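You operate a simulated robot arm through the tools that you are given. There is no shell and no other tool. Be economical: measure what you need, move in short steps, check, and stop when the job is done.

You are at the controls of a simulated two-armed robot. One attempt, no reset.

JOB
Fit the bolt holder's large bolts: bronze in hole 57, steel in the other green hole; tighten both.
Fine: the holes are in the steel block; use the bench's green nut driver and put it back; leave the small bolts.

It is judged by the outcome, as a careful person would: the job done as asked, and still so three seconds after it is handed in. It fails if anything else is knocked over, pushed out of place, dropped, spilled or broken.

ROBOT AND FRAMES
Two 7-joint arms with two-finger parallel grippers on one trunk, on a base that drives. Base frame: it is fixed to the floor where the robot stands at the start and does not move with it; the origin is under the middle of the robot, x ahead of it, y to its left, z up. Readings come in mm, degrees, newtons and seconds.
The left shoulder is at the start at [70, 130, 1165], the right one opposite. With the tool pointing down near the work surface each hand reaches from about 220 to 520 mm from the robot's upright axis, wherever it stands, measured 20 degrees to its own side. Places, roughly: bronze bolt (2x2x3 cm) [600, 0, 900]; green nut driver (3x4x12 cm) [600, 600, 1000]; steel bolt (2x2x3 cm) [500, 0, 900]. Payload 1.57 kg a hand.
The tool frame of a hand sits at the grasp point between the pads (the TCP): z along the fingers, y along the line on which they close. The tips reach 30 mm beyond it. The gripper opens to 80 mm. The fingers are 17 mm wide and 12 mm thick; the gripper's body (40 by 82 mm) begins 80 mm behind the TCP.
Orientation is told as [roll, pitch, yaw] about the base's x, y, z axes, in that order, counted from this pose: with the fingers straight down and closing along the base's y, the tool's x points along the base's -x, its y along +y and its z along -z.

CONTROLS
- The arms move only by the tool arm_command. It takes "left_plan", "right_plan" or both (then of equal length, played together; a hand with none holds still); each is a list of rows, each an object (a shift or turn left out is 0, a gripper value left out holds the last) with "fingers": the opening, from 0 (shut) to 1 (fully open); "xyz": the shift along the tool's x, y, z in mm, a list of three; "rot": the turn, a rotation vector about the tool's x, y, z in rad, a list of three. In form: [{"fingers": fingers, "xyz": [tx, ty, tz], "rot": [rx, ry, rz]}, ...]. A call has 1 to 10 rows; each row shifts and turns the commanded pose from where the row before left it, along the tool's axes as they then stand. Rows are played at 5 a second. More than 50 mm and 8.6 degrees between two rows, or a gripper value outside its range, and nothing of the call is played. Where a pose cannot be reached the arm comes as near as it can. A force on the tool above 40 N (or 10 N above the force at the start of the call, whichever is more), or a blocked arm, ends the call early, and 0.2 s more pass. Each finger travels about 108 mm/s and halts on what it meets, pressing with about 42 N; the grip force reading is that of the motor and also rises with nothing between the fingers. The clock runs only during rows and for 0.2 s after the last one: add rows that do not move to give the fingers time. It gives the time, the measured TCP pose, the force on the tool (base axes), the opening and the grip force at its end, in the units of the frame above (readings bear some noise), with the torque about the TCP (base axes, N m) and any sound that the robot's microphone picked up.
- Cameras (640 x 400 px; columns grow to the right, rows downward): "scene" is now at [122.7, 46.2, 1385.7]; the picture's right is [0.51, -0.86, 0.00], its down [-0.55, -0.33, -0.77] and it looks along [0.66, 0.40, -0.64] (base axes); focal length 257 px, centre (320, 200). "left" rides on the left gripper at [72, 7, -122] in its tool frame; the picture's right is [-0.09, 1.00, 0.00], its down [-0.84, -0.08, -0.54] and it looks along [-0.54, -0.05, 0.84] (tool axes); focal length 238 px, centre (320, 200). "right" rides on the right gripper at [72, -7, -122] in its tool frame; the picture's right is [0.09, 1.00, 0.00], its down [-0.84, 0.08, -0.54] and it looks along [-0.54, 0.05, 0.84] (tool axes); focal length 238 px, centre (320, 200). There is no depth. A picture from a camera that has moved, and an enlarged one, comes with that camera's place and axes in the base frame and with its lens.
- get_image(camera): a new picture of that camera. It takes no simulated time.
- lift_body(by): slides the trunk up (or, below 0, down) by that many mm; the arms and the scene camera ride with it, the base frame stays. It gives what a move gives, with no picture.
- roll_base(legs): drives the robot by 1 to 6 legs, each [ahead, left, turn to the left] in mm, mm and degrees, along the robot's own axes; the way and the turn of a leg run together, so that a leg with both is an arc; at most 1500 mm and 180 degrees a leg. The arms and the cameras ride along, it lands a little off, and it stops where it bumps. It gives what a move gives.
- pan_tilt(pan, tilt): turns the head with the scene camera to pan (to the left, within 86 degrees either way) and tilt (down, from -29 to 69), counted from straight ahead of the robot. It gives what a move gives.
- close_up(camera, box): a new picture of the part [left, top, right, bottom] of that camera's present view, enlarged. It takes no simulated time.
- finish_job(): hands the job in; it is judged then, once.

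Go step by step. Nothing tells you exact positions but the pictures and the camera data: compare them with the known pose of the tool, close in by small moves and look again before you grip or let go. The budget is 120 turns and 88 pictures, counting those below and the enlarged ones. Unless the task says otherwise, let go and move clear before handing in, and close with one line.

The tools are called after "Call:" by a JSON object that holds its "fn" and its "kwargs". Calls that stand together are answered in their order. arm_command: Moves the arms, as the interface text tells. Its arguments: {"type":"object","properties":{"left_plan":{"type":"array"},"right_plan":{"type":"array"}},"required":[]} The other tools are called the same way: lift_body (by) slides the trunk up or down; roll_base (legs) drives the base; pan_tilt (pan, tilt) turns the head that bears the scene camera; get_image (camera) takes a picture; close_up (camera, box) takes an enlarged picture of a part of a camera's view; finish_job () hands the job in.

At the start:

```text
time: 0.0
left_tcp_pos: [139.0, 179.9, 1200.2]
left_tcp_rot: [0.0, 0.0, 0.0]
left_contact_force: [-0.1, 0.8, 0.6]
left_torque: [0.01, -0.01, 0.0]
left_width: 79.8
left_gripper_force: 0.1
right_tcp_pos: [324.1, 54.1, 1191.0]
right_tcp_rot: [0.3, 0.0, -0.2]
right_contact_force: [-0.6, -0.2, 0.4]
right_torque: [-0.04, 0.0, -0.02]
right_width: 80.3
right_gripper_force: 0.1
trunk travel left (down, up): [-803.0, 137.0]
robot x, y, heading: [-2.6, -0.9, -0.1]
head pan, tilt: [30.9, 39.5]
```

scene: 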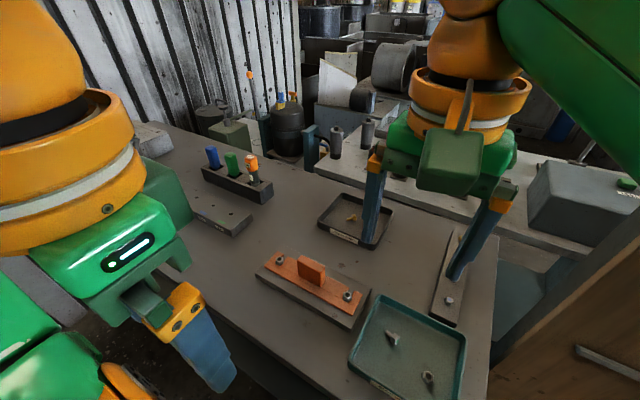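
right: 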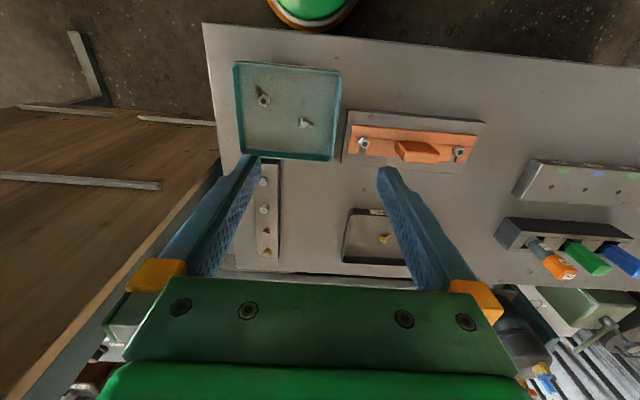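
left: 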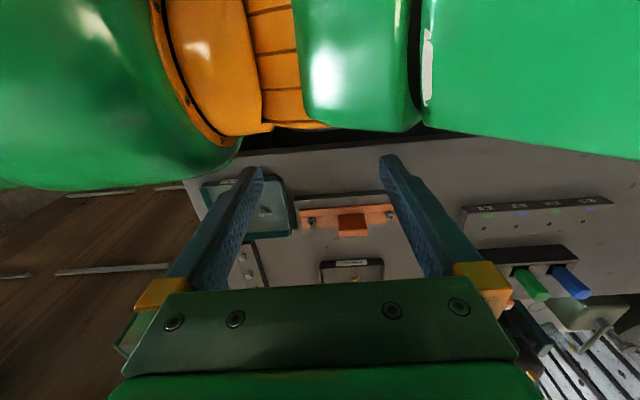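

I see a bench with a tool rack (blue, green, orange), a steel block with coloured holes, an orange-plated fixture, two trays, and a bolt strip on the right. I'll take close-ups to identify the holder, the holes and the driver.

Call:
{"fn": "close_up", "kwargs": {"camera": "right", "box": [480, 140, 640, 300]}}

Call:
{"fn": "close_up", "kwargs": {"camera": "right", "box": [220, 140, 340, 280]}}

Call:
{"fn": "close_up", "kwargs": {"camera": "scene", "box": [180, 130, 300, 240]}}

Call:
{"fn": "close_up", "kwargs": {"camera": "scene", "box": [310, 170, 490, 390]}}

```text
2.50 times, centred on (560, 220) of right
camera zoom: at [254.6, 46.8, 1311.6], right [-0.09, 1.0, 0.0], down [0.84, 0.07, 0.54], along [0.54, 0.05, -0.84], focal length 596 px, centre (-280, 150)
```

zoom: 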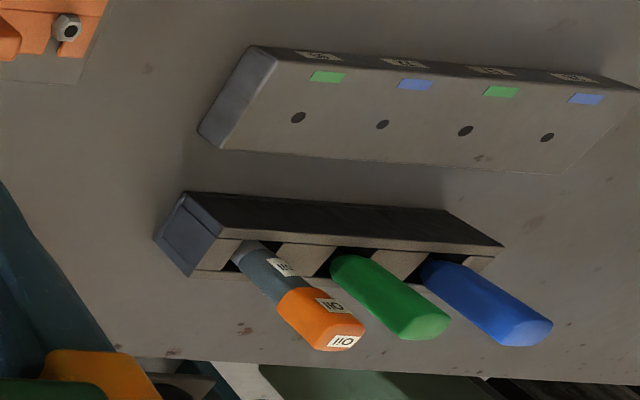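

```text
2.86 times, centred on (280, 210) of right
camera zoom: at [254.6, 46.8, 1311.6], right [-0.09, 1.0, 0.0], down [0.84, 0.07, 0.54], along [0.54, 0.05, -0.84], focal length 681 px, centre (434, 171)
```

zoom: 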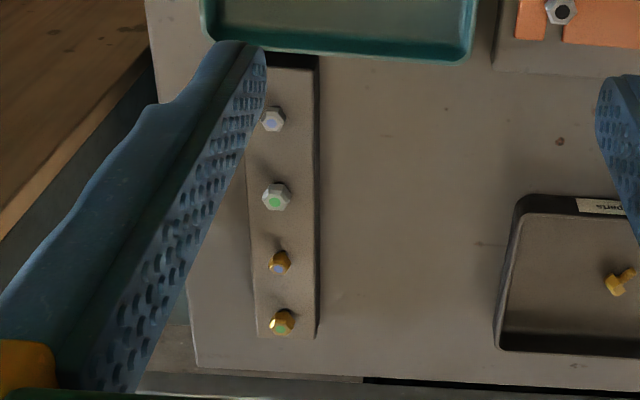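

```text
3.64 times, centred on (240, 185) of scene
camera zoom: at [122.7, 46.2, 1385.7], right [0.51, -0.86, 0.0], down [-0.55, -0.33, -0.77], along [0.66, 0.4, -0.64], focal length 935 px, centre (611, 254)
```

zoom: 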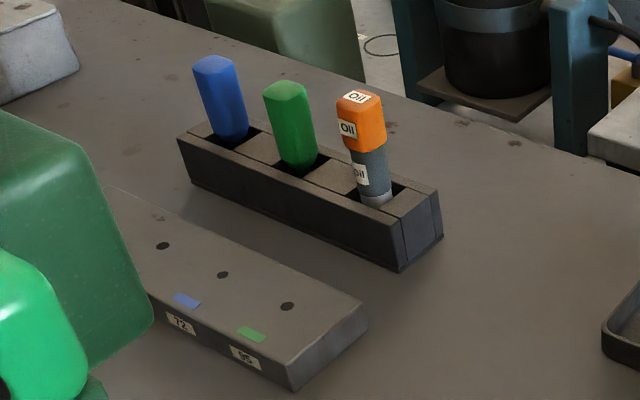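

```text
1.82 times, centred on (400, 280) of scene
camera zoom: at [122.7, 46.2, 1385.7], right [0.51, -0.86, 0.0], down [-0.55, -0.33, -0.77], along [0.66, 0.4, -0.64], focal length 467 px, centre (174, 54)
```

zoom: 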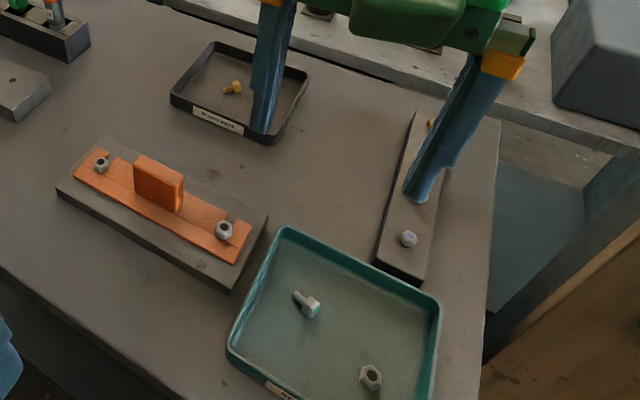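

The holder strip carries four bolts at about y=-45: blue-dotted (small) and green-dotted (large), in steel and in bronze. Next I'll look straight down and ahead for base clearance, and at the block labels.

Call:
{"fn": "pan_tilt", "kwargs": {"pan": -10, "tilt": 65}}

Call:
{"fn": "get_image", "kwargs": {"camera": "scene"}}

Call:
{"fn": "pan_tilt", "kwargs": {"pan": 60, "tilt": 40}}

Call:
{"fn": "get_image", "kwargs": {"camera": "scene"}}

```text
time: 1.1
left_tcp_pos: [139.7, 179.8, 1200.4]
left_tcp_rot: [0.0, 0.0, 0.0]
left_contact_force: [1.1, -0.5, 0.1]
left_torque: [0.0, -0.01, -0.03]
left_width: 80.2
left_gripper_force: 0.0
right_tcp_pos: [323.9, 53.8, 1190.3]
right_tcp_rot: [0.4, 0.0, -0.2]
right_contact_force: [-0.5, 0.2, 1.3]
right_torque: [-0.04, 0.01, -0.02]
right_width: 79.9
right_gripper_force: 0.2
trunk travel left (down, up): [-803.0, 137.0]
robot x, y, heading: [2.4, 1.4, -0.0]
head pan, tilt: [-10.0, 65.0]
```

```text
80 pictures are left
camera scene: at [109.2, -8.0, 1352.7], right [-0.17, -0.98, 0.0], down [-0.89, 0.16, -0.42], along [0.42, -0.07, -0.91], focal length 257 px, centre (320, 200)
```

scene: 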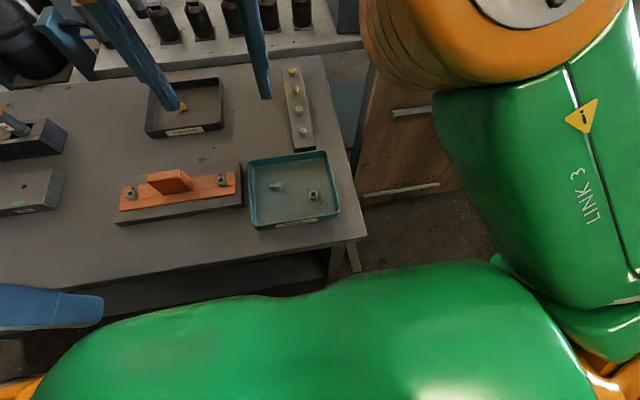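

```text
time: 2.5
left_tcp_pos: [140.9, 179.9, 1200.6]
left_tcp_rot: [0.1, 0.0, 0.0]
left_contact_force: [-0.5, 0.1, -0.8]
left_torque: [-0.01, 0.05, -0.02]
left_width: 80.0
left_gripper_force: 0.1
right_tcp_pos: [325.4, 52.9, 1190.6]
right_tcp_rot: [0.3, 0.0, -0.2]
right_contact_force: [-0.5, -0.8, 0.5]
right_torque: [0.0, 0.01, -0.01]
right_width: 80.1
right_gripper_force: 0.0
trunk travel left (down, up): [-803.0, 137.0]
robot x, y, heading: [0.6, -1.4, 0.2]
head pan, tilt: [60.0, 40.0]
```

```text
79 pictures are left
camera scene: at [92.0, 76.0, 1384.9], right [0.87, -0.5, 0.0], down [-0.32, -0.56, -0.77], along [0.38, 0.66, -0.64], focal length 257 px, centre (320, 200)
```

scene: 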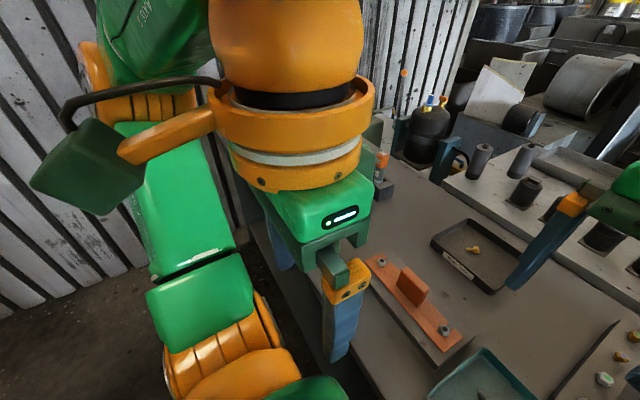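

The holder's large bolts are near steel (572,-40) and bronze (710,-38). The bronze one is far, so I'll drive ahead a bit, with a sideways shift, and check the clearance.

Call:
{"fn": "roll_base", "kwargs": {"legs": [[0, 100, 0], [90, 0, 0]]}}

Call:
{"fn": "pan_tilt", "kwargs": {"pan": -30, "tilt": 50}}

Call:
{"fn": "get_image", "kwargs": {"camera": "scene"}}

Call:
{"fn": "get_image", "kwargs": {"camera": "right"}}

```text
time: 4.3
left_tcp_pos: [208.8, 278.9, 1200.6]
left_tcp_rot: [-0.1, 0.2, -0.3]
left_contact_force: [0.2, -0.4, -0.3]
left_torque: [-0.01, 0.04, 0.02]
left_width: 79.9
left_gripper_force: 0.0
right_tcp_pos: [394.7, 151.0, 1188.9]
right_tcp_rot: [0.4, 0.3, -0.5]
right_contact_force: [0.4, -0.8, 0.3]
right_torque: [0.01, 0.03, -0.02]
right_width: 80.0
right_gripper_force: 0.0
trunk travel left (down, up): [-803.0, 137.0]
robot x, y, heading: [67.5, 102.5, -0.2]
head pan, tilt: [60.0, 40.0]
stopped in leg 2: the robot was blocked; the commanded pose is now the measured one
```

```text
time: 6.0
left_tcp_pos: [207.5, 278.8, 1200.8]
left_tcp_rot: [0.1, 0.0, -0.2]
left_contact_force: [-0.5, -0.7, -0.5]
left_torque: [0.04, 0.0, 0.0]
left_width: 80.3
left_gripper_force: 0.0
right_tcp_pos: [391.1, 152.6, 1190.4]
right_tcp_rot: [0.5, 0.0, -0.5]
right_contact_force: [0.2, -0.8, -0.2]
right_torque: [0.0, -0.01, 0.01]
right_width: 80.1
right_gripper_force: 0.1
trunk travel left (down, up): [-803.0, 137.0]
robot x, y, heading: [66.4, 101.4, 0.1]
head pan, tilt: [-30.0, 50.0]
```

```text
78 pictures are left
camera scene: at [182.2, 64.1, 1370.8], right [-0.5, -0.86, 0.0], down [-0.66, 0.38, -0.64], along [0.56, -0.32, -0.77], focal length 257 px, centre (320, 200)
```

scene: 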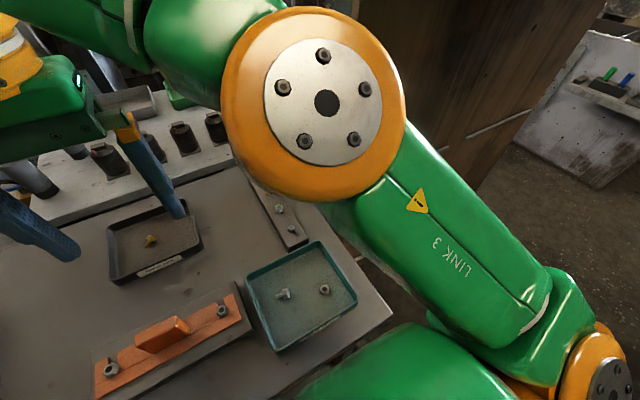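

```text
77 pictures are left
camera right: at [321.6, 145.8, 1312.0], right [-0.08, 1.0, 0.01], down [0.84, 0.07, 0.54], along [0.54, 0.05, -0.84], focal length 238 px, centre (320, 200)
```

right: 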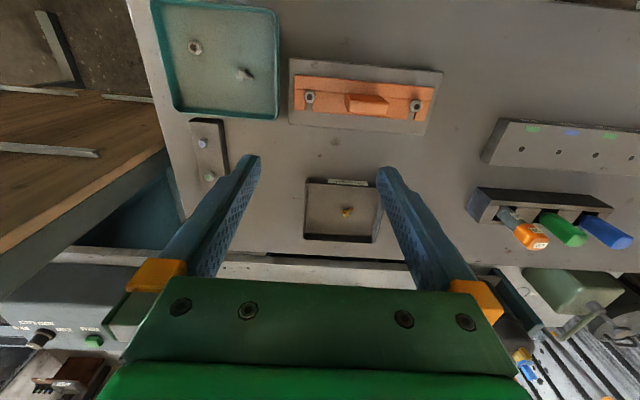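

The base is blocked at x≈66, so the bronze bolt is out of reach from the front. I'll go around the table's right end, where the floor in front of the cabinet looks free. First I'll back off, shift right and look.

Call:
{"fn": "roll_base", "kwargs": {"legs": [[-120, 0, 0], [0, -480, 0]]}}

Call:
{"fn": "pan_tilt", "kwargs": {"pan": 15, "tilt": 45}}

Call:
{"fn": "get_image", "kwargs": {"camera": "scene"}}

Call:
{"fn": "get_image", "kwargs": {"camera": "right"}}

```text
time: 9.7
left_tcp_pos: [83.8, -200.3, 1201.2]
left_tcp_rot: [-0.1, 0.0, -0.6]
left_contact_force: [0.5, 0.6, 0.3]
left_torque: [0.02, 0.0, 0.0]
left_width: 80.3
left_gripper_force: 0.1
right_tcp_pos: [267.6, -328.1, 1190.7]
right_tcp_rot: [0.4, 0.0, -0.9]
right_contact_force: [-0.2, -0.4, 0.1]
right_torque: [-0.01, 0.01, -0.01]
right_width: 79.9
right_gripper_force: 0.0
trunk travel left (down, up): [-803.0, 137.0]
robot x, y, heading: [-57.3, -380.5, -0.3]
head pan, tilt: [-30.0, 50.0]
```

```text
time: 10.8
left_tcp_pos: [84.7, -200.6, 1201.7]
left_tcp_rot: [0.0, 0.0, -0.7]
left_contact_force: [1.0, 0.0, 0.2]
left_torque: [0.01, 0.0, -0.01]
left_width: 80.2
left_gripper_force: 0.0
right_tcp_pos: [267.4, -328.8, 1190.0]
right_tcp_rot: [0.5, 0.0, -0.9]
right_contact_force: [0.9, -0.6, -0.3]
right_torque: [-0.01, -0.01, -0.01]
right_width: 80.1
right_gripper_force: 0.1
trunk travel left (down, up): [-803.0, 137.0]
robot x, y, heading: [-58.8, -378.0, -0.9]
head pan, tilt: [15.0, 45.0]
```

```text
76 pictures are left
camera scene: at [70.3, -357.0, 1377.7], right [0.25, -0.97, 0.0], down [-0.69, -0.18, -0.71], along [0.68, 0.18, -0.71], focal length 257 px, centre (320, 200)
```

scene: 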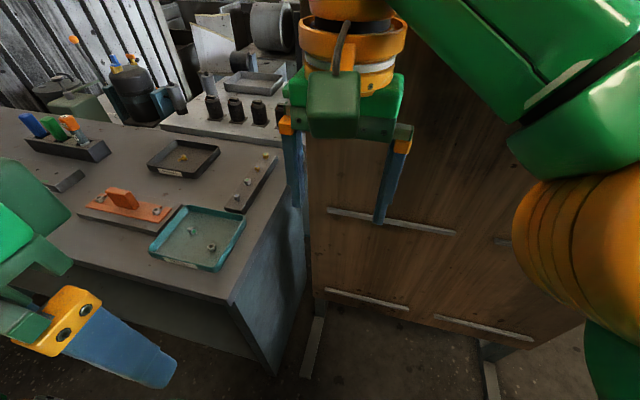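

```text
75 pictures are left
camera right: at [198.0, -335.7, 1312.0], right [-0.08, 1.0, 0.01], down [0.84, 0.06, 0.54], along [0.54, 0.05, -0.84], focal length 238 px, centre (320, 200)
```

right: 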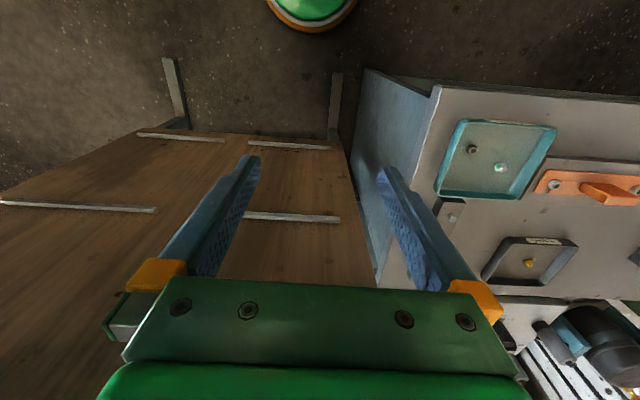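

A standing wooden panel with feet makes the right end tight. Instead I'll stay at the front, turn the robot left so its right shoulder leads, and reach the bronze bolt with a forward-tilted tool.

Call:
{"fn": "roll_base", "kwargs": {"legs": [[0, 338, 0], [0, 0, 41], [85, -73, 0]]}}

Call:
{"fn": "pan_tilt", "kwargs": {"pan": -45, "tilt": 45}}

Call:
{"fn": "get_image", "kwargs": {"camera": "scene"}}

```text
time: 16.0
left_tcp_pos: [49.8, 193.8, 1200.3]
left_tcp_rot: [0.1, 0.0, 41.3]
left_contact_force: [-0.3, 0.3, -0.2]
left_torque: [0.02, 0.03, -0.03]
left_width: 79.8
left_gripper_force: 0.1
right_tcp_pos: [272.3, 222.7, 1190.0]
right_tcp_rot: [0.5, 0.1, 40.9]
right_contact_force: [-0.2, 0.4, 0.1]
right_torque: [-0.02, -0.02, 0.02]
right_width: 79.9
right_gripper_force: 0.1
trunk travel left (down, up): [-803.0, 137.0]
robot x, y, heading: [56.7, -35.7, 41.6]
head pan, tilt: [15.0, 45.0]
stopped in leg 3: the robot was blocked; the commanded pose is now the measured one
```

```text
time: 17.3
left_tcp_pos: [45.5, 194.5, 1200.6]
left_tcp_rot: [0.0, 0.1, 41.3]
left_contact_force: [0.8, -0.4, 0.2]
left_torque: [0.0, 0.02, 0.0]
left_width: 80.2
left_gripper_force: 0.0
right_tcp_pos: [269.6, 221.9, 1190.1]
right_tcp_rot: [0.4, 0.0, 40.8]
right_contact_force: [0.5, 0.0, 0.5]
right_torque: [0.0, 0.01, 0.0]
right_width: 80.2
right_gripper_force: 0.1
trunk travel left (down, up): [-803.0, 137.0]
robot x, y, heading: [62.1, -34.0, 41.3]
head pan, tilt: [-45.0, 45.0]
```

```text
74 pictures are left
camera scene: at [177.4, -2.1, 1377.7], right [-0.06, -1.0, 0.0], down [-0.71, 0.04, -0.71], along [0.71, -0.04, -0.71], focal length 257 px, centre (320, 200)
```

scene: 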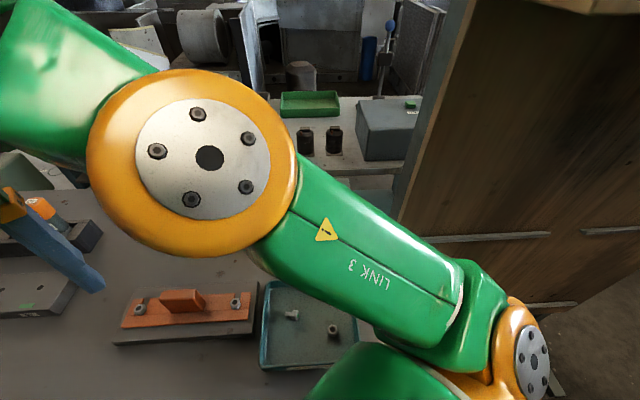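

The base sits at (62,-34), heading 41°. Next I'll square the right tool to the bench axes and swing it toward the holder, staying high.

Call:
{"fn": "arm_command", "kwargs": {"right_plan": [{"rot": [0, 0, 0.1424]}, {"rot": [0, 0, 0.1424]}, {"rot": [0, 0, 0.1424]}, {"rot": [0, 0, 0.1424]}, {"rot": [0, 0, 0.1424]}, {"xyz": [-30, -38, 0]}, {"xyz": [-30, -38, 0]}, {"xyz": [-30, -38, 0]}, {"xyz": [-30, -38, 0]}, {"xyz": [-30, -38, 0]}]}}

Call:
{"fn": "arm_command", "kwargs": {"right_plan": [{"xyz": [-35, -34, 0]}, {"xyz": [-35, -35, 0]}, {"xyz": [-35, 0, 0]}, {"xyz": [-35, 0, 0]}, {"xyz": [0, 0, 30]}, {"xyz": [0, 0, 30]}]}}

Call:
{"fn": "get_image", "kwargs": {"camera": "right"}}

Call:
{"fn": "get_image", "kwargs": {"camera": "scene"}}

```text
time: 19.5
left_tcp_pos: [48.5, 192.7, 1202.0]
left_tcp_rot: [0.1, 0.0, 41.5]
left_contact_force: [-0.2, -0.4, 0.4]
left_torque: [0.02, 0.02, -0.02]
left_width: 80.2
left_gripper_force: 0.0
right_tcp_pos: [419.3, 26.8, 1189.1]
right_tcp_rot: [0.5, 0.4, 0.3]
right_contact_force: [-0.1, 0.4, -0.6]
right_torque: [0.01, 0.04, 0.02]
right_width: 80.0
right_gripper_force: 0.0
trunk travel left (down, up): [-803.0, 137.0]
robot x, y, heading: [61.2, -32.0, 41.4]
head pan, tilt: [-45.0, 45.0]
```

```text
time: 20.9
left_tcp_pos: [45.6, 193.6, 1202.2]
left_tcp_rot: [0.1, 0.0, 41.6]
left_contact_force: [-0.1, 0.0, -0.8]
left_torque: [0.01, 0.04, 0.0]
left_width: 80.0
left_gripper_force: 0.1
right_tcp_pos: [563.7, -32.1, 1125.0]
right_tcp_rot: [0.3, 0.3, 0.4]
right_contact_force: [0.8, 0.5, -0.1]
right_torque: [0.02, 0.03, 0.01]
right_width: 79.9
right_gripper_force: 0.0
trunk travel left (down, up): [-803.0, 137.0]
robot x, y, heading: [59.5, -30.7, 41.4]
head pan, tilt: [-45.0, 45.0]
```

```text
73 pictures are left
camera right: at [494.8, -40.3, 1246.8], right [-0.1, 0.99, 0.01], down [0.84, 0.08, 0.54], along [0.53, 0.06, -0.84], focal length 238 px, centre (320, 200)
```

right: 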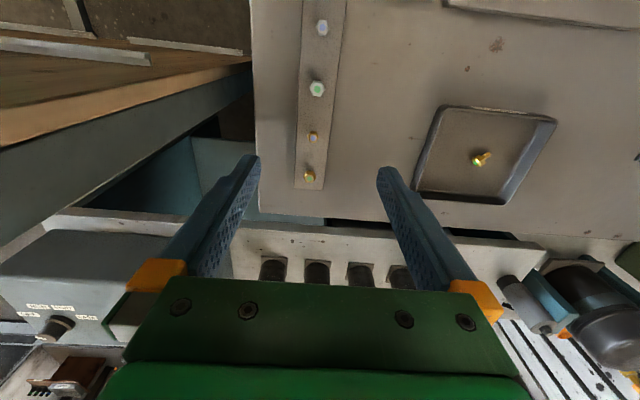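

```text
72 pictures are left
camera scene: at [178.6, -2.3, 1377.7], right [-0.06, -1.0, 0.0], down [-0.71, 0.04, -0.71], along [0.71, -0.04, -0.71], focal length 257 px, centre (320, 200)
```

scene: 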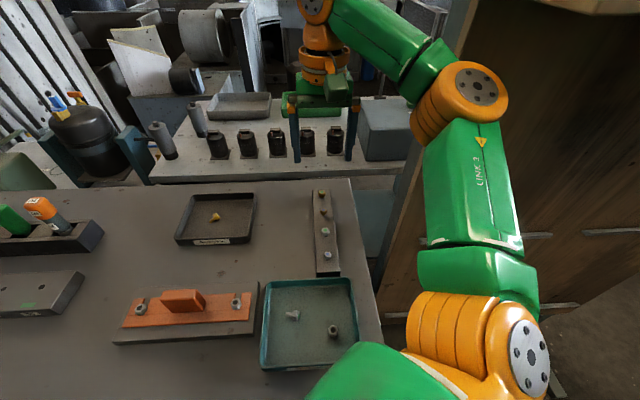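

Triangulating again gives bronze at about (662,-37) and steel at about (537,-37), head tops near z≈918. I'll extend over the bronze bolt with the tool upright to test reach.

Call:
{"fn": "arm_command", "kwargs": {"right_plan": [{"xyz": [-32, -2, 25]}, {"xyz": [-32, -2, 25]}, {"xyz": [-32, -2, 25]}, {}]}}

Call:
{"fn": "get_image", "kwargs": {"camera": "right"}}

```text
time: 21.9
left_tcp_pos: [45.5, 194.0, 1199.2]
left_tcp_rot: [0.0, 0.0, 41.6]
left_contact_force: [-0.3, -0.4, 0.2]
left_torque: [0.02, -0.03, 0.01]
left_width: 80.0
left_gripper_force: 0.2
right_tcp_pos: [635.7, -42.9, 1054.8]
right_tcp_rot: [0.3, 0.2, 0.6]
right_contact_force: [-0.2, 0.0, -0.1]
right_torque: [0.0, 0.01, 0.0]
right_width: 80.3
right_gripper_force: 0.1
right hand out of reach, approached as far as the arm can: row 3
trunk travel left (down, up): [-803.0, 137.0]
robot x, y, heading: [62.2, -35.0, 41.6]
head pan, tilt: [-45.0, 45.0]
```

```text
71 pictures are left
camera right: at [565.9, -51.4, 1177.5], right [-0.1, 0.99, 0.01], down [0.84, 0.08, 0.54], along [0.54, 0.06, -0.84], focal length 238 px, centre (320, 200)
```

right: 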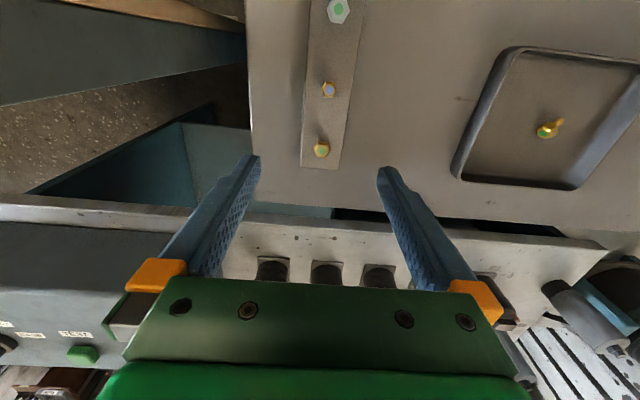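

Upright reach ends at x≈636, while the bronze bolt is at (664,-39). I'll tilt the tool forward about 17° and look at the hex orientation.

Call:
{"fn": "arm_command", "kwargs": {"right_plan": [{"rot": [0, -0.15, 0]}, {"rot": [0, -0.15, 0]}, {}, {}]}}

Call:
{"fn": "get_image", "kwargs": {"camera": "right"}}

Call:
{"fn": "close_up", "kwargs": {"camera": "right", "box": [270, 0, 390, 200]}}

```text
time: 22.9
left_tcp_pos: [47.2, 194.4, 1200.2]
left_tcp_rot: [0.0, 0.1, 41.2]
left_contact_force: [0.0, -1.2, 0.5]
left_torque: [0.02, 0.0, -0.02]
left_width: 80.1
left_gripper_force: 0.0
right_tcp_pos: [634.6, -48.6, 1055.1]
right_tcp_rot: [0.3, -17.1, -0.1]
right_contact_force: [0.9, 0.9, -0.2]
right_torque: [0.03, 0.01, 0.02]
right_width: 79.8
right_gripper_force: 0.0
trunk travel left (down, up): [-803.0, 137.0]
robot x, y, heading: [58.6, -31.1, 41.2]
head pan, tilt: [-45.0, 45.0]
```

```text
70 pictures are left
camera right: at [532.6, -55.5, 1151.1], right [-0.09, 1.0, -0.02], down [0.64, 0.07, 0.76], along [0.76, 0.05, -0.65], focal length 238 px, centre (320, 200)
```

right: 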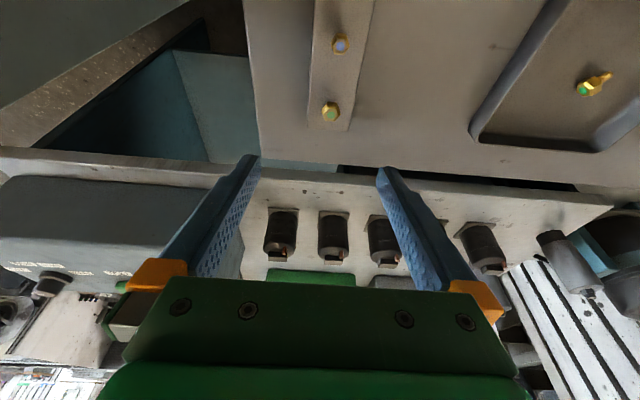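

```text
2.00 times, centred on (330, 100) of right
camera zoom: at [532.6, -55.5, 1151.1], right [-0.09, 1.0, -0.02], down [0.64, 0.07, 0.76], along [0.76, 0.05, -0.65], focal length 477 px, centre (300, 400)
```

zoom: 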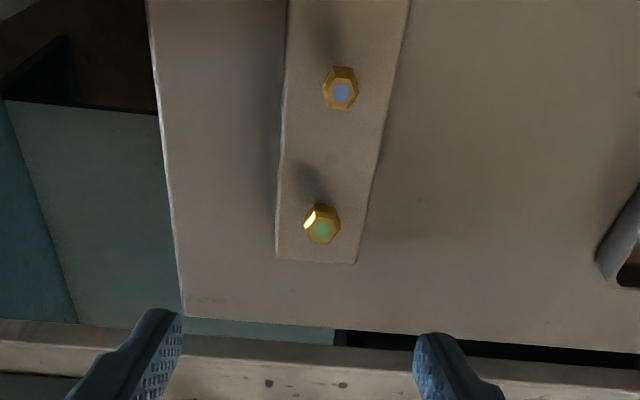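

The hex flats face roughly ±y, which suits closing along y. I'm descending along the tilted tool axis to about 60 mm short of the head, then I'll look again.

Call:
{"fn": "arm_command", "kwargs": {"right_plan": [{"xyz": [6, 5, 40]}, {"xyz": [6, 5, 40]}, {"fingers": 0.6}, {}]}}

Call:
{"fn": "get_image", "kwargs": {"camera": "right"}}

Call:
{"fn": "close_up", "kwargs": {"camera": "scene", "box": [270, 120, 390, 290]}}

```text
time: 23.9
left_tcp_pos: [45.9, 195.2, 1200.1]
left_tcp_rot: [0.0, 0.0, 41.3]
left_contact_force: [-0.5, -0.4, -0.1]
left_torque: [0.04, 0.02, 0.03]
left_width: 79.9
left_gripper_force: 0.1
right_tcp_pos: [644.5, -38.0, 976.1]
right_tcp_rot: [0.4, -16.9, 0.2]
right_contact_force: [-0.1, 0.3, 0.2]
right_torque: [-0.02, -0.02, 0.02]
right_width: 48.1
right_gripper_force: 0.0
trunk travel left (down, up): [-803.0, 137.0]
robot x, y, heading: [58.9, -34.2, 41.2]
head pan, tilt: [-45.0, 45.0]
```

```text
68 pictures are left
camera right: at [542.8, -44.4, 1071.8], right [-0.09, 1.0, -0.02], down [0.64, 0.08, 0.76], along [0.76, 0.06, -0.65], focal length 238 px, centre (320, 200)
```

right: 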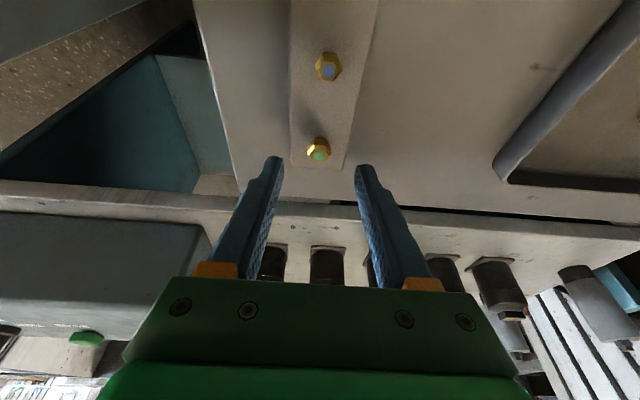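

```text
2.35 times, centred on (330, 205) of scene
camera zoom: at [176.7, -1.9, 1377.8], right [-0.06, -1.0, 0.0], down [-0.71, 0.04, -0.71], along [0.71, -0.05, -0.71], focal length 605 px, centre (296, 188)
```

zoom: 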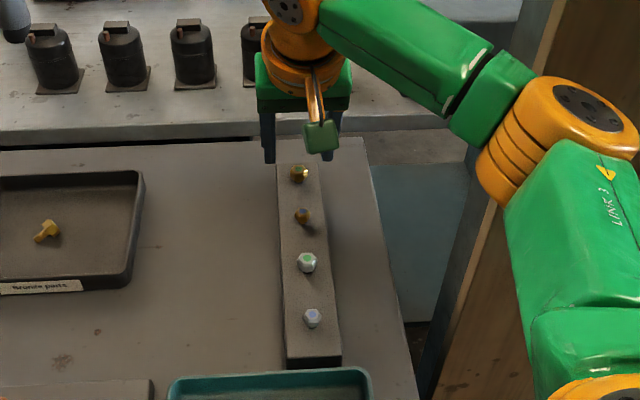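

The bolt is centred between the fingers, with its head top at about (664,-38,920). I'm going down 27 mm, then checking before the last bit.

Call:
{"fn": "arm_command", "kwargs": {"right_plan": [{"xyz": [-2, 0, 14]}, {"xyz": [0, 0, 13]}, {}]}}

Call:
{"fn": "close_up", "kwargs": {"camera": "right", "box": [220, 90, 420, 215]}}

Call:
{"fn": "close_up", "kwargs": {"camera": "scene", "box": [290, 150, 360, 210]}}

```text
time: 24.7
left_tcp_pos: [47.0, 195.1, 1201.1]
left_tcp_rot: [-0.1, 0.0, 41.3]
left_contact_force: [-0.1, -0.6, 0.2]
left_torque: [0.0, 0.04, 0.0]
left_width: 80.0
left_gripper_force: 0.0
right_tcp_pos: [654.7, -37.8, 950.3]
right_tcp_rot: [0.3, -16.9, 0.1]
right_contact_force: [0.0, -0.8, 0.5]
right_torque: [0.02, -0.01, 0.0]
right_width: 48.0
right_gripper_force: 0.1
trunk travel left (down, up): [-803.0, 137.0]
robot x, y, heading: [58.9, -30.2, 41.4]
head pan, tilt: [-45.0, 45.0]
```

```text
3.20 times, centred on (320, 152) of right
camera zoom: at [553.7, -45.3, 1046.7], right [-0.09, 1.0, -0.02], down [0.64, 0.08, 0.76], along [0.76, 0.06, -0.65], focal length 763 px, centre (320, 352)
```

zoom: 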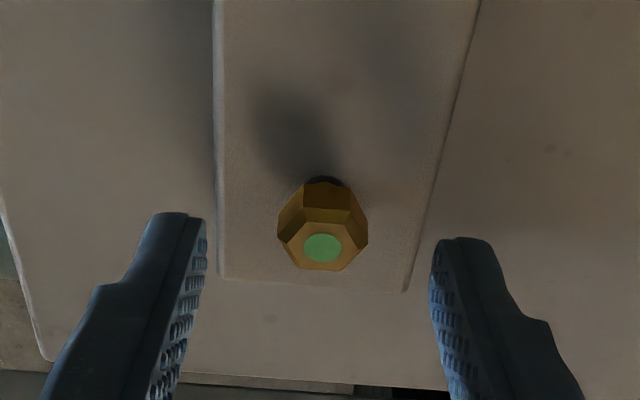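

```text
6.67 times, centred on (325, 180) of scene
camera zoom: at [177.1, -2.2, 1377.7], right [-0.06, -1.0, 0.0], down [-0.71, 0.05, -0.71], along [0.71, -0.05, -0.71], focal length 1714 px, centre (287, 333)
```

zoom: 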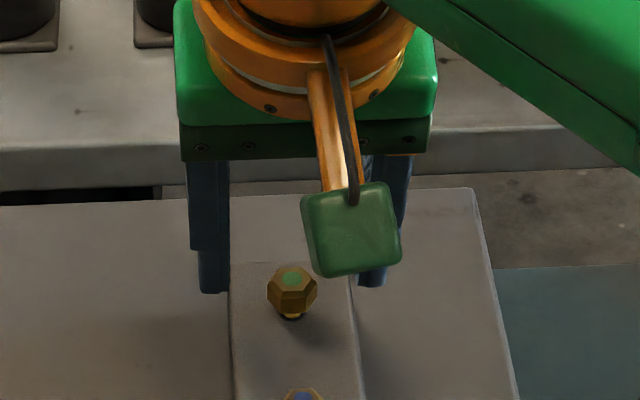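

The head stands about 20 mm above the strip, and its hex flats face ±x and ±30°, so I'll yaw the tool 30° about the vertical to grip on flats. Then I'll lower 14 mm.

Call:
{"fn": "arm_command", "kwargs": {"right_plan": [{"rot": [-0.0384, 0, -0.1251]}, {"rot": [-0.0384, 0, -0.1251]}, {"rot": [-0.0384, 0, -0.1251]}, {"rot": [-0.0384, 0, -0.1251]}, {"xyz": [1, -5, 0]}, {"xyz": [0, 0, 7]}, {}]}}

Call:
{"fn": "close_up", "kwargs": {"camera": "right", "box": [220, 90, 420, 215]}}

```text
time: 26.3
left_tcp_pos: [45.4, 194.8, 1200.4]
left_tcp_rot: [0.0, 0.0, 41.3]
left_contact_force: [-0.5, 1.0, 0.4]
left_torque: [-0.03, 0.01, -0.02]
left_width: 79.8
left_gripper_force: 0.0
right_tcp_pos: [656.5, -42.4, 944.5]
right_tcp_rot: [0.4, -17.1, 30.0]
right_contact_force: [0.2, -0.5, 0.6]
right_torque: [-0.02, -0.02, -0.02]
right_width: 48.2
right_gripper_force: 0.0
trunk travel left (down, up): [-803.0, 137.0]
robot x, y, heading: [59.3, -35.5, 41.2]
head pan, tilt: [-45.0, 45.0]
```

```text
3.20 times, centred on (320, 152) of right
camera zoom: at [573.4, -101.0, 1038.9], right [-0.58, 0.82, -0.02], down [0.52, 0.39, 0.76], along [0.63, 0.43, -0.64], focal length 763 px, centre (320, 352)
```

zoom: 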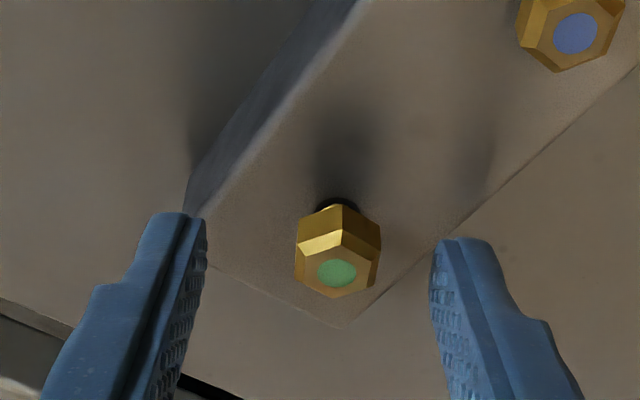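

The flats now face the fingers; the bolt is about 3.5 mm toward tool +y. I'll correct that, lower 9 mm and close.

Call:
{"fn": "arm_command", "kwargs": {"right_plan": [{"xyz": [-3, 3.5, 0]}, {"xyz": [0, 0, 9]}, {"fingers": 0.0}, {}, {}]}}

Call:
{"fn": "close_up", "kwargs": {"camera": "right", "box": [220, 90, 420, 215]}}

Call:
{"fn": "close_up", "kwargs": {"camera": "scene", "box": [290, 150, 360, 210]}}

```text
time: 27.5
left_tcp_pos: [40.3, 190.9, 1201.5]
left_tcp_rot: [0.0, -0.4, 41.4]
left_contact_force: [-0.2, 0.2, -0.7]
left_torque: [0.03, 0.02, 0.02]
left_width: 80.0
left_gripper_force: 0.1
right_tcp_pos: [657.5, -38.5, 939.3]
right_tcp_rot: [0.3, -17.5, 30.2]
right_contact_force: [4.8, -12.7, 22.9]
right_torque: [-0.31, -0.19, -0.01]
right_width: 15.5
right_gripper_force: 31.4
trunk travel left (down, up): [-803.0, 137.0]
robot x, y, heading: [57.4, -30.9, 41.4]
head pan, tilt: [-45.0, 45.0]
```

```text
3.20 times, centred on (320, 152) of right
camera zoom: at [573.0, -97.8, 1033.7], right [-0.58, 0.82, -0.02], down [0.51, 0.38, 0.77], along [0.64, 0.43, -0.64], focal length 763 px, centre (320, 352)
```

zoom: 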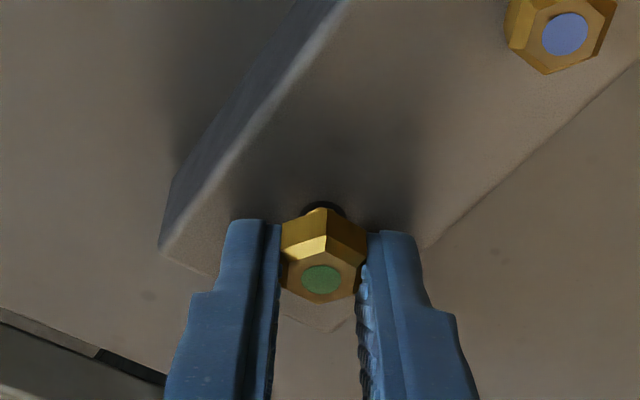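

```text
6.67 times, centred on (325, 180) of scene
camera zoom: at [171.7, -7.2, 1378.5], right [-0.06, -1.0, -0.01], down [-0.7, 0.05, -0.71], along [0.71, -0.04, -0.7], focal length 1714 px, centre (287, 333)
```

zoom: 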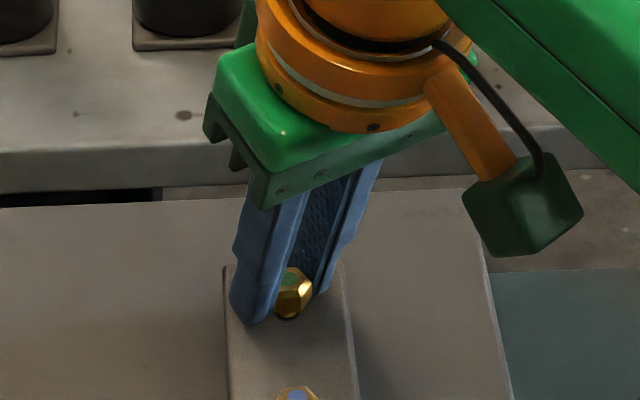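

The head is gripped (15.5 mm wide), and a fingertip is resting lightly on the strip. I'm lifting straight up along world z.

Call:
{"fn": "arm_command", "kwargs": {"right_plan": [{"xyz": [-0.9, 0, -2.9]}, {"xyz": [-3, 0, -9.5]}, {"xyz": [-6, 0, -19]}, {"xyz": [-12, 0, -38]}, {"xyz": [-12, 0, -38]}]}}

Call:
{"fn": "close_up", "kwargs": {"camera": "right", "box": [220, 90, 420, 215]}}

Call:
{"fn": "close_up", "kwargs": {"camera": "scene", "box": [270, 120, 390, 290]}}

```text
time: 28.7
left_tcp_pos: [45.7, 194.8, 1200.0]
left_tcp_rot: [0.1, 0.0, 41.3]
left_contact_force: [0.5, -0.6, 0.1]
left_torque: [-0.01, 0.01, 0.0]
left_width: 79.8
left_gripper_force: 0.1
right_tcp_pos: [664.2, -35.8, 1047.9]
right_tcp_rot: [0.3, -17.0, 30.2]
right_contact_force: [-0.5, 0.5, -0.5]
right_torque: [0.0, 0.01, 0.01]
right_width: 15.5
right_gripper_force: 31.0
trunk travel left (down, up): [-803.0, 137.0]
robot x, y, heading: [62.2, -30.0, 41.5]
head pan, tilt: [-45.0, 45.0]
```

```text
3.20 times, centred on (320, 152) of right
camera zoom: at [579.0, -95.2, 1144.2], right [-0.58, 0.82, -0.02], down [0.52, 0.39, 0.76], along [0.63, 0.43, -0.65], focal length 763 px, centre (320, 352)
```

zoom: 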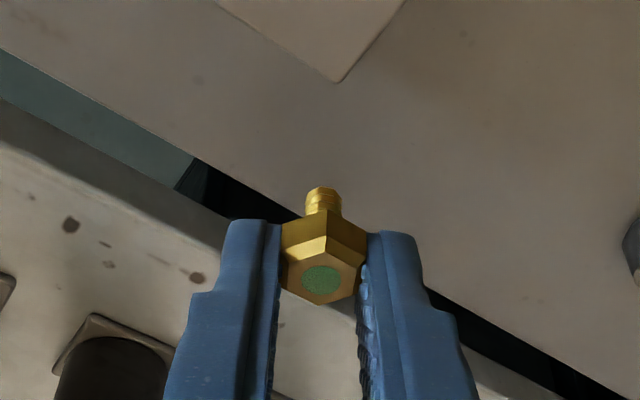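

```text
2.35 times, centred on (330, 205) of scene
camera zoom: at [177.3, -1.2, 1377.7], right [-0.06, -1.0, 0.0], down [-0.71, 0.04, -0.71], along [0.71, -0.05, -0.71], focal length 605 px, centre (296, 188)
```

zoom: 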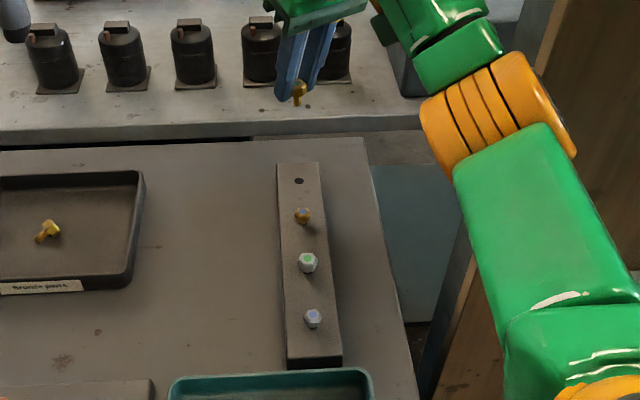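

The bronze bolt is out. I'll retract the right arm high and close, then turn the robot to heading about -35° so the left hand can take the large steel bolt.

Call:
{"fn": "arm_command", "kwargs": {"right_plan": [{"xyz": [18, 29.3, -30]}, {"xyz": [18, 29.3, -30]}, {"xyz": [18, 29.3, -30]}, {"xyz": [18, 29.3, -30]}, {"xyz": [18, 29.3, -30]}, {"xyz": [18, 29.3, -30]}, {}]}}

Call:
{"fn": "roll_base", "kwargs": {"legs": [[0, 0, -76]]}}

Call:
{"fn": "pan_tilt", "kwargs": {"pan": 30, "tilt": 50}}

Call:
{"fn": "get_image", "kwargs": {"camera": "scene"}}

```text
time: 30.3
left_tcp_pos: [47.1, 194.9, 1200.5]
left_tcp_rot: [0.0, -0.1, 41.4]
left_contact_force: [0.1, 0.4, -0.1]
left_torque: [0.0, -0.01, 0.01]
left_width: 80.1
left_gripper_force: 0.1
right_tcp_pos: [443.3, 34.7, 1192.2]
right_tcp_rot: [0.4, -17.0, 30.1]
right_contact_force: [-0.1, 0.3, -0.3]
right_torque: [-0.01, -0.03, 0.03]
right_width: 15.4
right_gripper_force: 31.8
trunk travel left (down, up): [-803.0, 137.0]
robot x, y, heading: [60.7, -30.7, 41.4]
head pan, tilt: [-45.0, 45.0]
```

```text
time: 32.4
left_tcp_pos: [161.3, 235.0, 1195.7]
left_tcp_rot: [-0.5, 1.2, 18.1]
left_contact_force: [-0.2, 0.2, 0.6]
left_torque: [-0.02, 0.0, 0.01]
left_width: 80.1
left_gripper_force: 0.1
right_tcp_pos: [461.3, -68.1, 1183.2]
right_tcp_rot: [-0.9, -15.6, 7.3]
right_contact_force: [-1.0, 0.6, 0.3]
right_torque: [0.01, -0.04, -0.01]
right_width: 15.2
right_gripper_force: 31.1
trunk travel left (down, up): [-803.0, 137.0]
robot x, y, heading: [67.0, 3.0, 18.2]
head pan, tilt: [-45.0, 45.0]
stopped in leg 1: the robot was blocked; the commanded pose is now the measured one
```

```text
time: 33.9
left_tcp_pos: [161.8, 236.6, 1194.0]
left_tcp_rot: [-0.7, 1.3, 17.9]
left_contact_force: [-0.2, 0.2, 0.7]
left_torque: [0.0, -0.01, -0.01]
left_width: 80.1
left_gripper_force: 0.0
right_tcp_pos: [463.1, -67.5, 1183.3]
right_tcp_rot: [-0.8, -15.5, 7.2]
right_contact_force: [-0.6, 0.5, -0.2]
right_torque: [-0.01, 0.01, -0.03]
right_width: 15.5
right_gripper_force: 31.1
trunk travel left (down, up): [-803.0, 137.0]
robot x, y, heading: [67.8, 1.8, 18.0]
head pan, tilt: [30.0, 50.0]
```

```text
59 pictures are left
camera scene: at [186.3, 101.2, 1366.9], right [0.74, -0.67, 0.0], down [-0.52, -0.58, -0.62], along [0.42, 0.46, -0.78], focal length 257 px, centre (320, 200)
```

scene: 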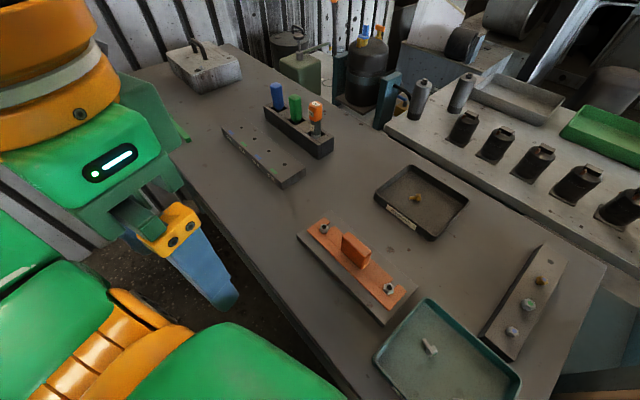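

The turn bumped something at the base (probably a base corner on the table) and left it slightly tilted. I'll back off from the table, check level, then finish turning.

Call:
{"fn": "roll_base", "kwargs": {"legs": [[-110, 30, 0]]}}

Call:
{"fn": "get_image", "kwargs": {"camera": "scene"}}

```text
time: 35.1
left_tcp_pos: [40.6, 206.7, 1200.9]
left_tcp_rot: [0.6, 0.2, 17.5]
left_contact_force: [0.4, -0.8, 0.2]
left_torque: [0.13, 0.09, -0.01]
left_width: 80.0
left_gripper_force: 0.1
right_tcp_pos: [338.0, -99.8, 1186.7]
right_tcp_rot: [0.6, -16.5, 6.2]
right_contact_force: [0.7, -0.6, 0.0]
right_torque: [0.06, 0.01, 0.02]
right_width: 15.3
right_gripper_force: 31.7
trunk travel left (down, up): [-803.0, 137.0]
robot x, y, heading: [-46.9, 1.1, 17.7]
head pan, tilt: [30.0, 50.0]
```

```text
58 pictures are left
camera scene: at [61.0, 66.6, 1370.7], right [0.74, -0.68, -0.01], down [-0.52, -0.56, -0.64], along [0.43, 0.48, -0.77], focal length 257 px, centre (320, 200)
```

scene: 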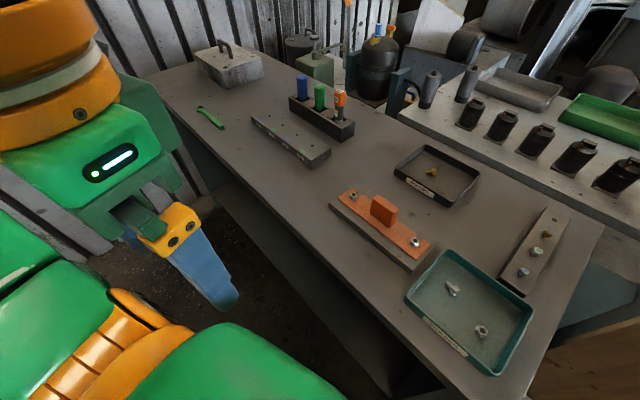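

Level again and nothing is displaced. Turning to about -37° here, then approaching to x≈45.

Call:
{"fn": "roll_base", "kwargs": {"legs": [[0, 0, -55], [90, 22, 0]]}}

Call:
{"fn": "pan_tilt", "kwargs": {"pan": 35, "tilt": 50}}

Call:
{"fn": "get_image", "kwargs": {"camera": "scene"}}

```text
time: 38.7
left_tcp_pos: [255.9, 17.2, 1200.8]
left_tcp_rot: [0.1, -0.2, -38.4]
left_contact_force: [-1.1, -0.2, -0.6]
left_torque: [-0.02, -0.02, -0.06]
left_width: 80.0
left_gripper_force: 0.0
right_tcp_pos: [168.2, -401.9, 1191.3]
right_tcp_rot: [0.1, -17.0, -49.6]
right_contact_force: [0.7, -0.6, -0.4]
right_torque: [0.0, -0.04, -0.03]
right_width: 15.5
right_gripper_force: 31.5
trunk travel left (down, up): [-803.0, 137.0]
robot x, y, heading: [40.9, -36.3, -38.4]
head pan, tilt: [30.0, 50.0]
```

```text
time: 39.4
left_tcp_pos: [259.5, 17.0, 1200.6]
left_tcp_rot: [0.0, 0.0, -38.4]
left_contact_force: [-0.1, 0.0, -0.7]
left_torque: [-0.02, -0.03, 0.02]
left_width: 79.7
left_gripper_force: 0.0
right_tcp_pos: [173.3, -402.2, 1189.4]
right_tcp_rot: [0.1, -16.7, -49.6]
right_contact_force: [0.3, -0.1, -0.9]
right_torque: [-0.01, 0.01, 0.02]
right_width: 15.3
right_gripper_force: 31.1
trunk travel left (down, up): [-803.0, 137.0]
robot x, y, heading: [38.5, -37.1, -38.2]
head pan, tilt: [35.0, 50.0]
```

```text
57 pictures are left
camera scene: at [153.8, -71.1, 1370.9], right [-0.06, -1.0, 0.0], down [-0.76, 0.05, -0.64], along [0.64, -0.04, -0.77], focal length 257 px, centre (320, 200)
```

scene: 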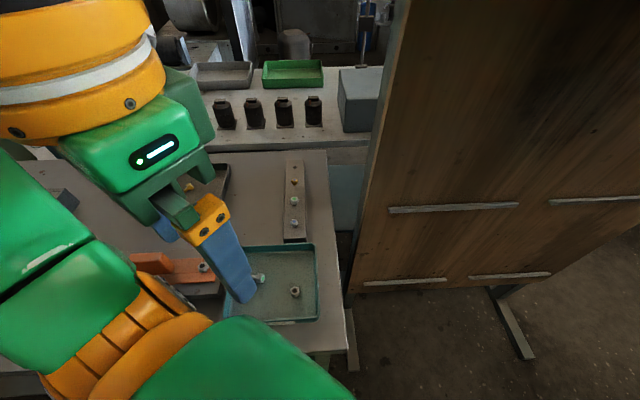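

Now I'm swinging the left hand toward the steel bolt and yawing to -30°.

Call:
{"fn": "arm_command", "kwargs": {"left_plan": [{"xyz": [-37, 17.8, 20]}, {"xyz": [-37, 17.8, 20]}, {"xyz": [-37, 17.8, 20]}, {"xyz": [-37, 17.8, 20]}, {"xyz": [-37, 17.8, 20]}, {"xyz": [-37, 17.8, 20]}, {"rot": [0, 0, -0.146], "fingers": 0.6}, {}]}}

Call:
{"fn": "get_image", "kwargs": {"camera": "left"}}

Call:
{"fn": "close_up", "kwargs": {"camera": "scene", "box": [250, 150, 350, 260]}}

```text
time: 41.2
left_tcp_pos: [500.5, -36.4, 1080.6]
left_tcp_rot: [0.0, 0.1, -30.0]
left_contact_force: [-0.2, 0.9, 0.1]
left_torque: [-0.01, -0.02, -0.02]
left_width: 48.2
left_gripper_force: 0.1
right_tcp_pos: [171.7, -403.2, 1190.9]
right_tcp_rot: [0.1, -16.8, -49.6]
right_contact_force: [-0.2, 0.4, 0.4]
right_torque: [0.02, -0.01, 0.0]
right_width: 15.2
right_gripper_force: 30.9
trunk travel left (down, up): [-803.0, 137.0]
robot x, y, heading: [37.2, -38.2, -38.3]
head pan, tilt: [35.0, 50.0]
```

```text
56 pictures are left
camera left: at [441.1, 3.7, 1202.7], right [0.58, 0.82, 0.0], down [0.69, -0.49, 0.54], along [0.44, -0.31, -0.84], focal length 238 px, centre (320, 200)
```

left: 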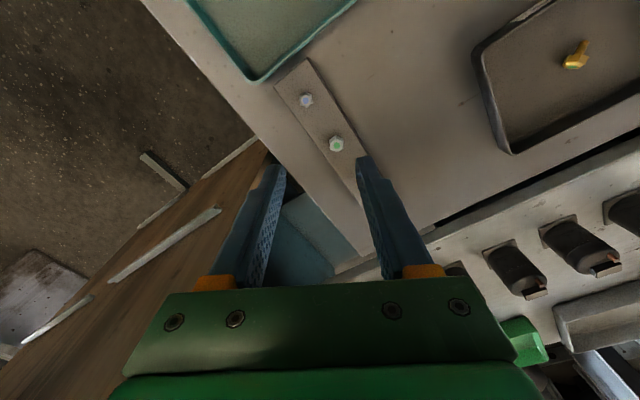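

```text
3.64 times, centred on (300, 205) of scene
camera zoom: at [154.1, -71.2, 1370.9], right [-0.06, -1.0, 0.0], down [-0.76, 0.05, -0.64], along [0.64, -0.04, -0.77], focal length 935 px, centre (393, 182)
```

zoom: 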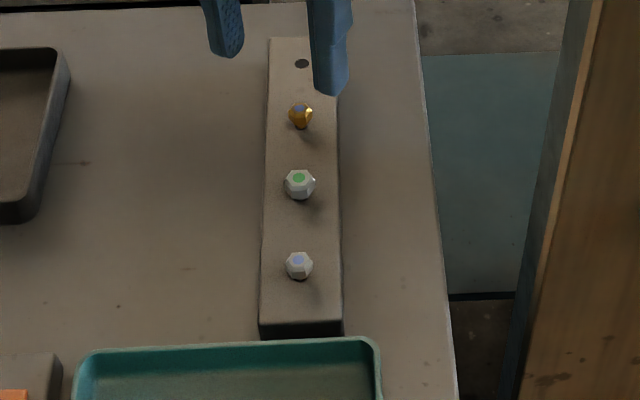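

Steel is at about (534,-36,920) with the hex oriented the same way, so yaw -30° suits. I'm moving above it and down to 20 mm short of the grip height.

Call:
{"fn": "arm_command", "kwargs": {"left_plan": [{"xyz": [-15, 8.4, 0]}, {"xyz": [-14, 8.4, 0]}, {"xyz": [0, 0, 40]}, {"xyz": [0, 0, 40]}, {"xyz": [0, 0, 37]}, {}]}}

Call:
{"fn": "close_up", "kwargs": {"camera": "left", "box": [220, 90, 420, 215]}}

Call:
{"fn": "close_up", "kwargs": {"camera": "scene", "box": [270, 160, 340, 220]}}

```text
time: 42.6
left_tcp_pos: [534.9, -41.5, 966.3]
left_tcp_rot: [0.0, 0.0, -30.1]
left_contact_force: [-0.8, -0.4, -0.4]
left_torque: [0.01, 0.0, -0.05]
left_width: 47.9
left_gripper_force: 0.0
right_tcp_pos: [173.0, -402.3, 1189.8]
right_tcp_rot: [0.1, -16.8, -49.5]
right_contact_force: [-0.6, 1.4, 0.3]
right_torque: [-0.01, -0.01, -0.01]
right_width: 15.4
right_gripper_force: 31.3
trunk travel left (down, up): [-803.0, 137.0]
robot x, y, heading: [43.2, -37.3, -38.4]
head pan, tilt: [35.0, 50.0]
```

```text
3.20 times, centred on (320, 152) of left
camera zoom: at [475.9, -0.1, 1088.3], right [0.58, 0.82, 0.0], down [0.69, -0.49, 0.54], along [0.44, -0.31, -0.84], focal length 763 px, centre (320, 352)
```

zoom: 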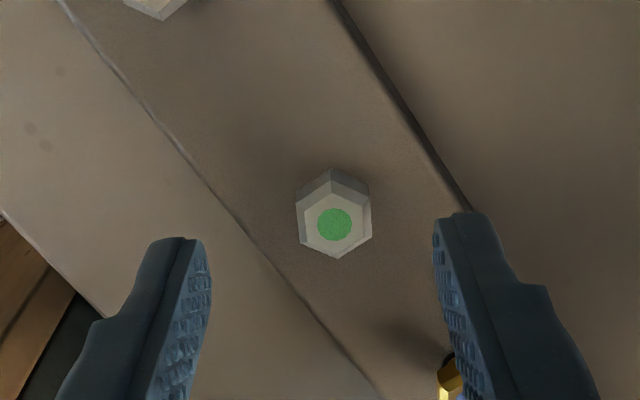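

```text
6.67 times, centred on (305, 190) of scene
camera zoom: at [154.5, -71.5, 1370.8], right [-0.06, -1.0, 0.0], down [-0.76, 0.05, -0.64], along [0.64, -0.04, -0.77], focal length 1714 px, centre (420, 267)
```

zoom: 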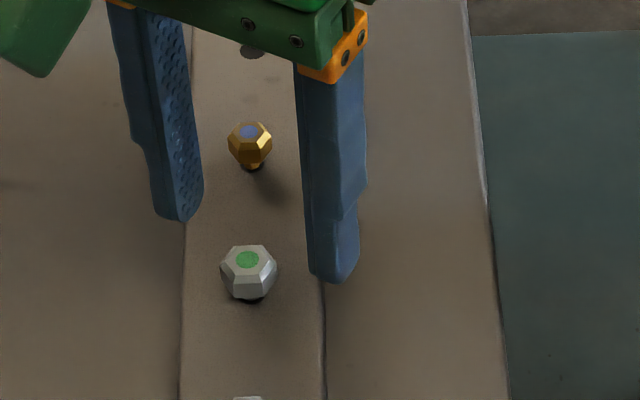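

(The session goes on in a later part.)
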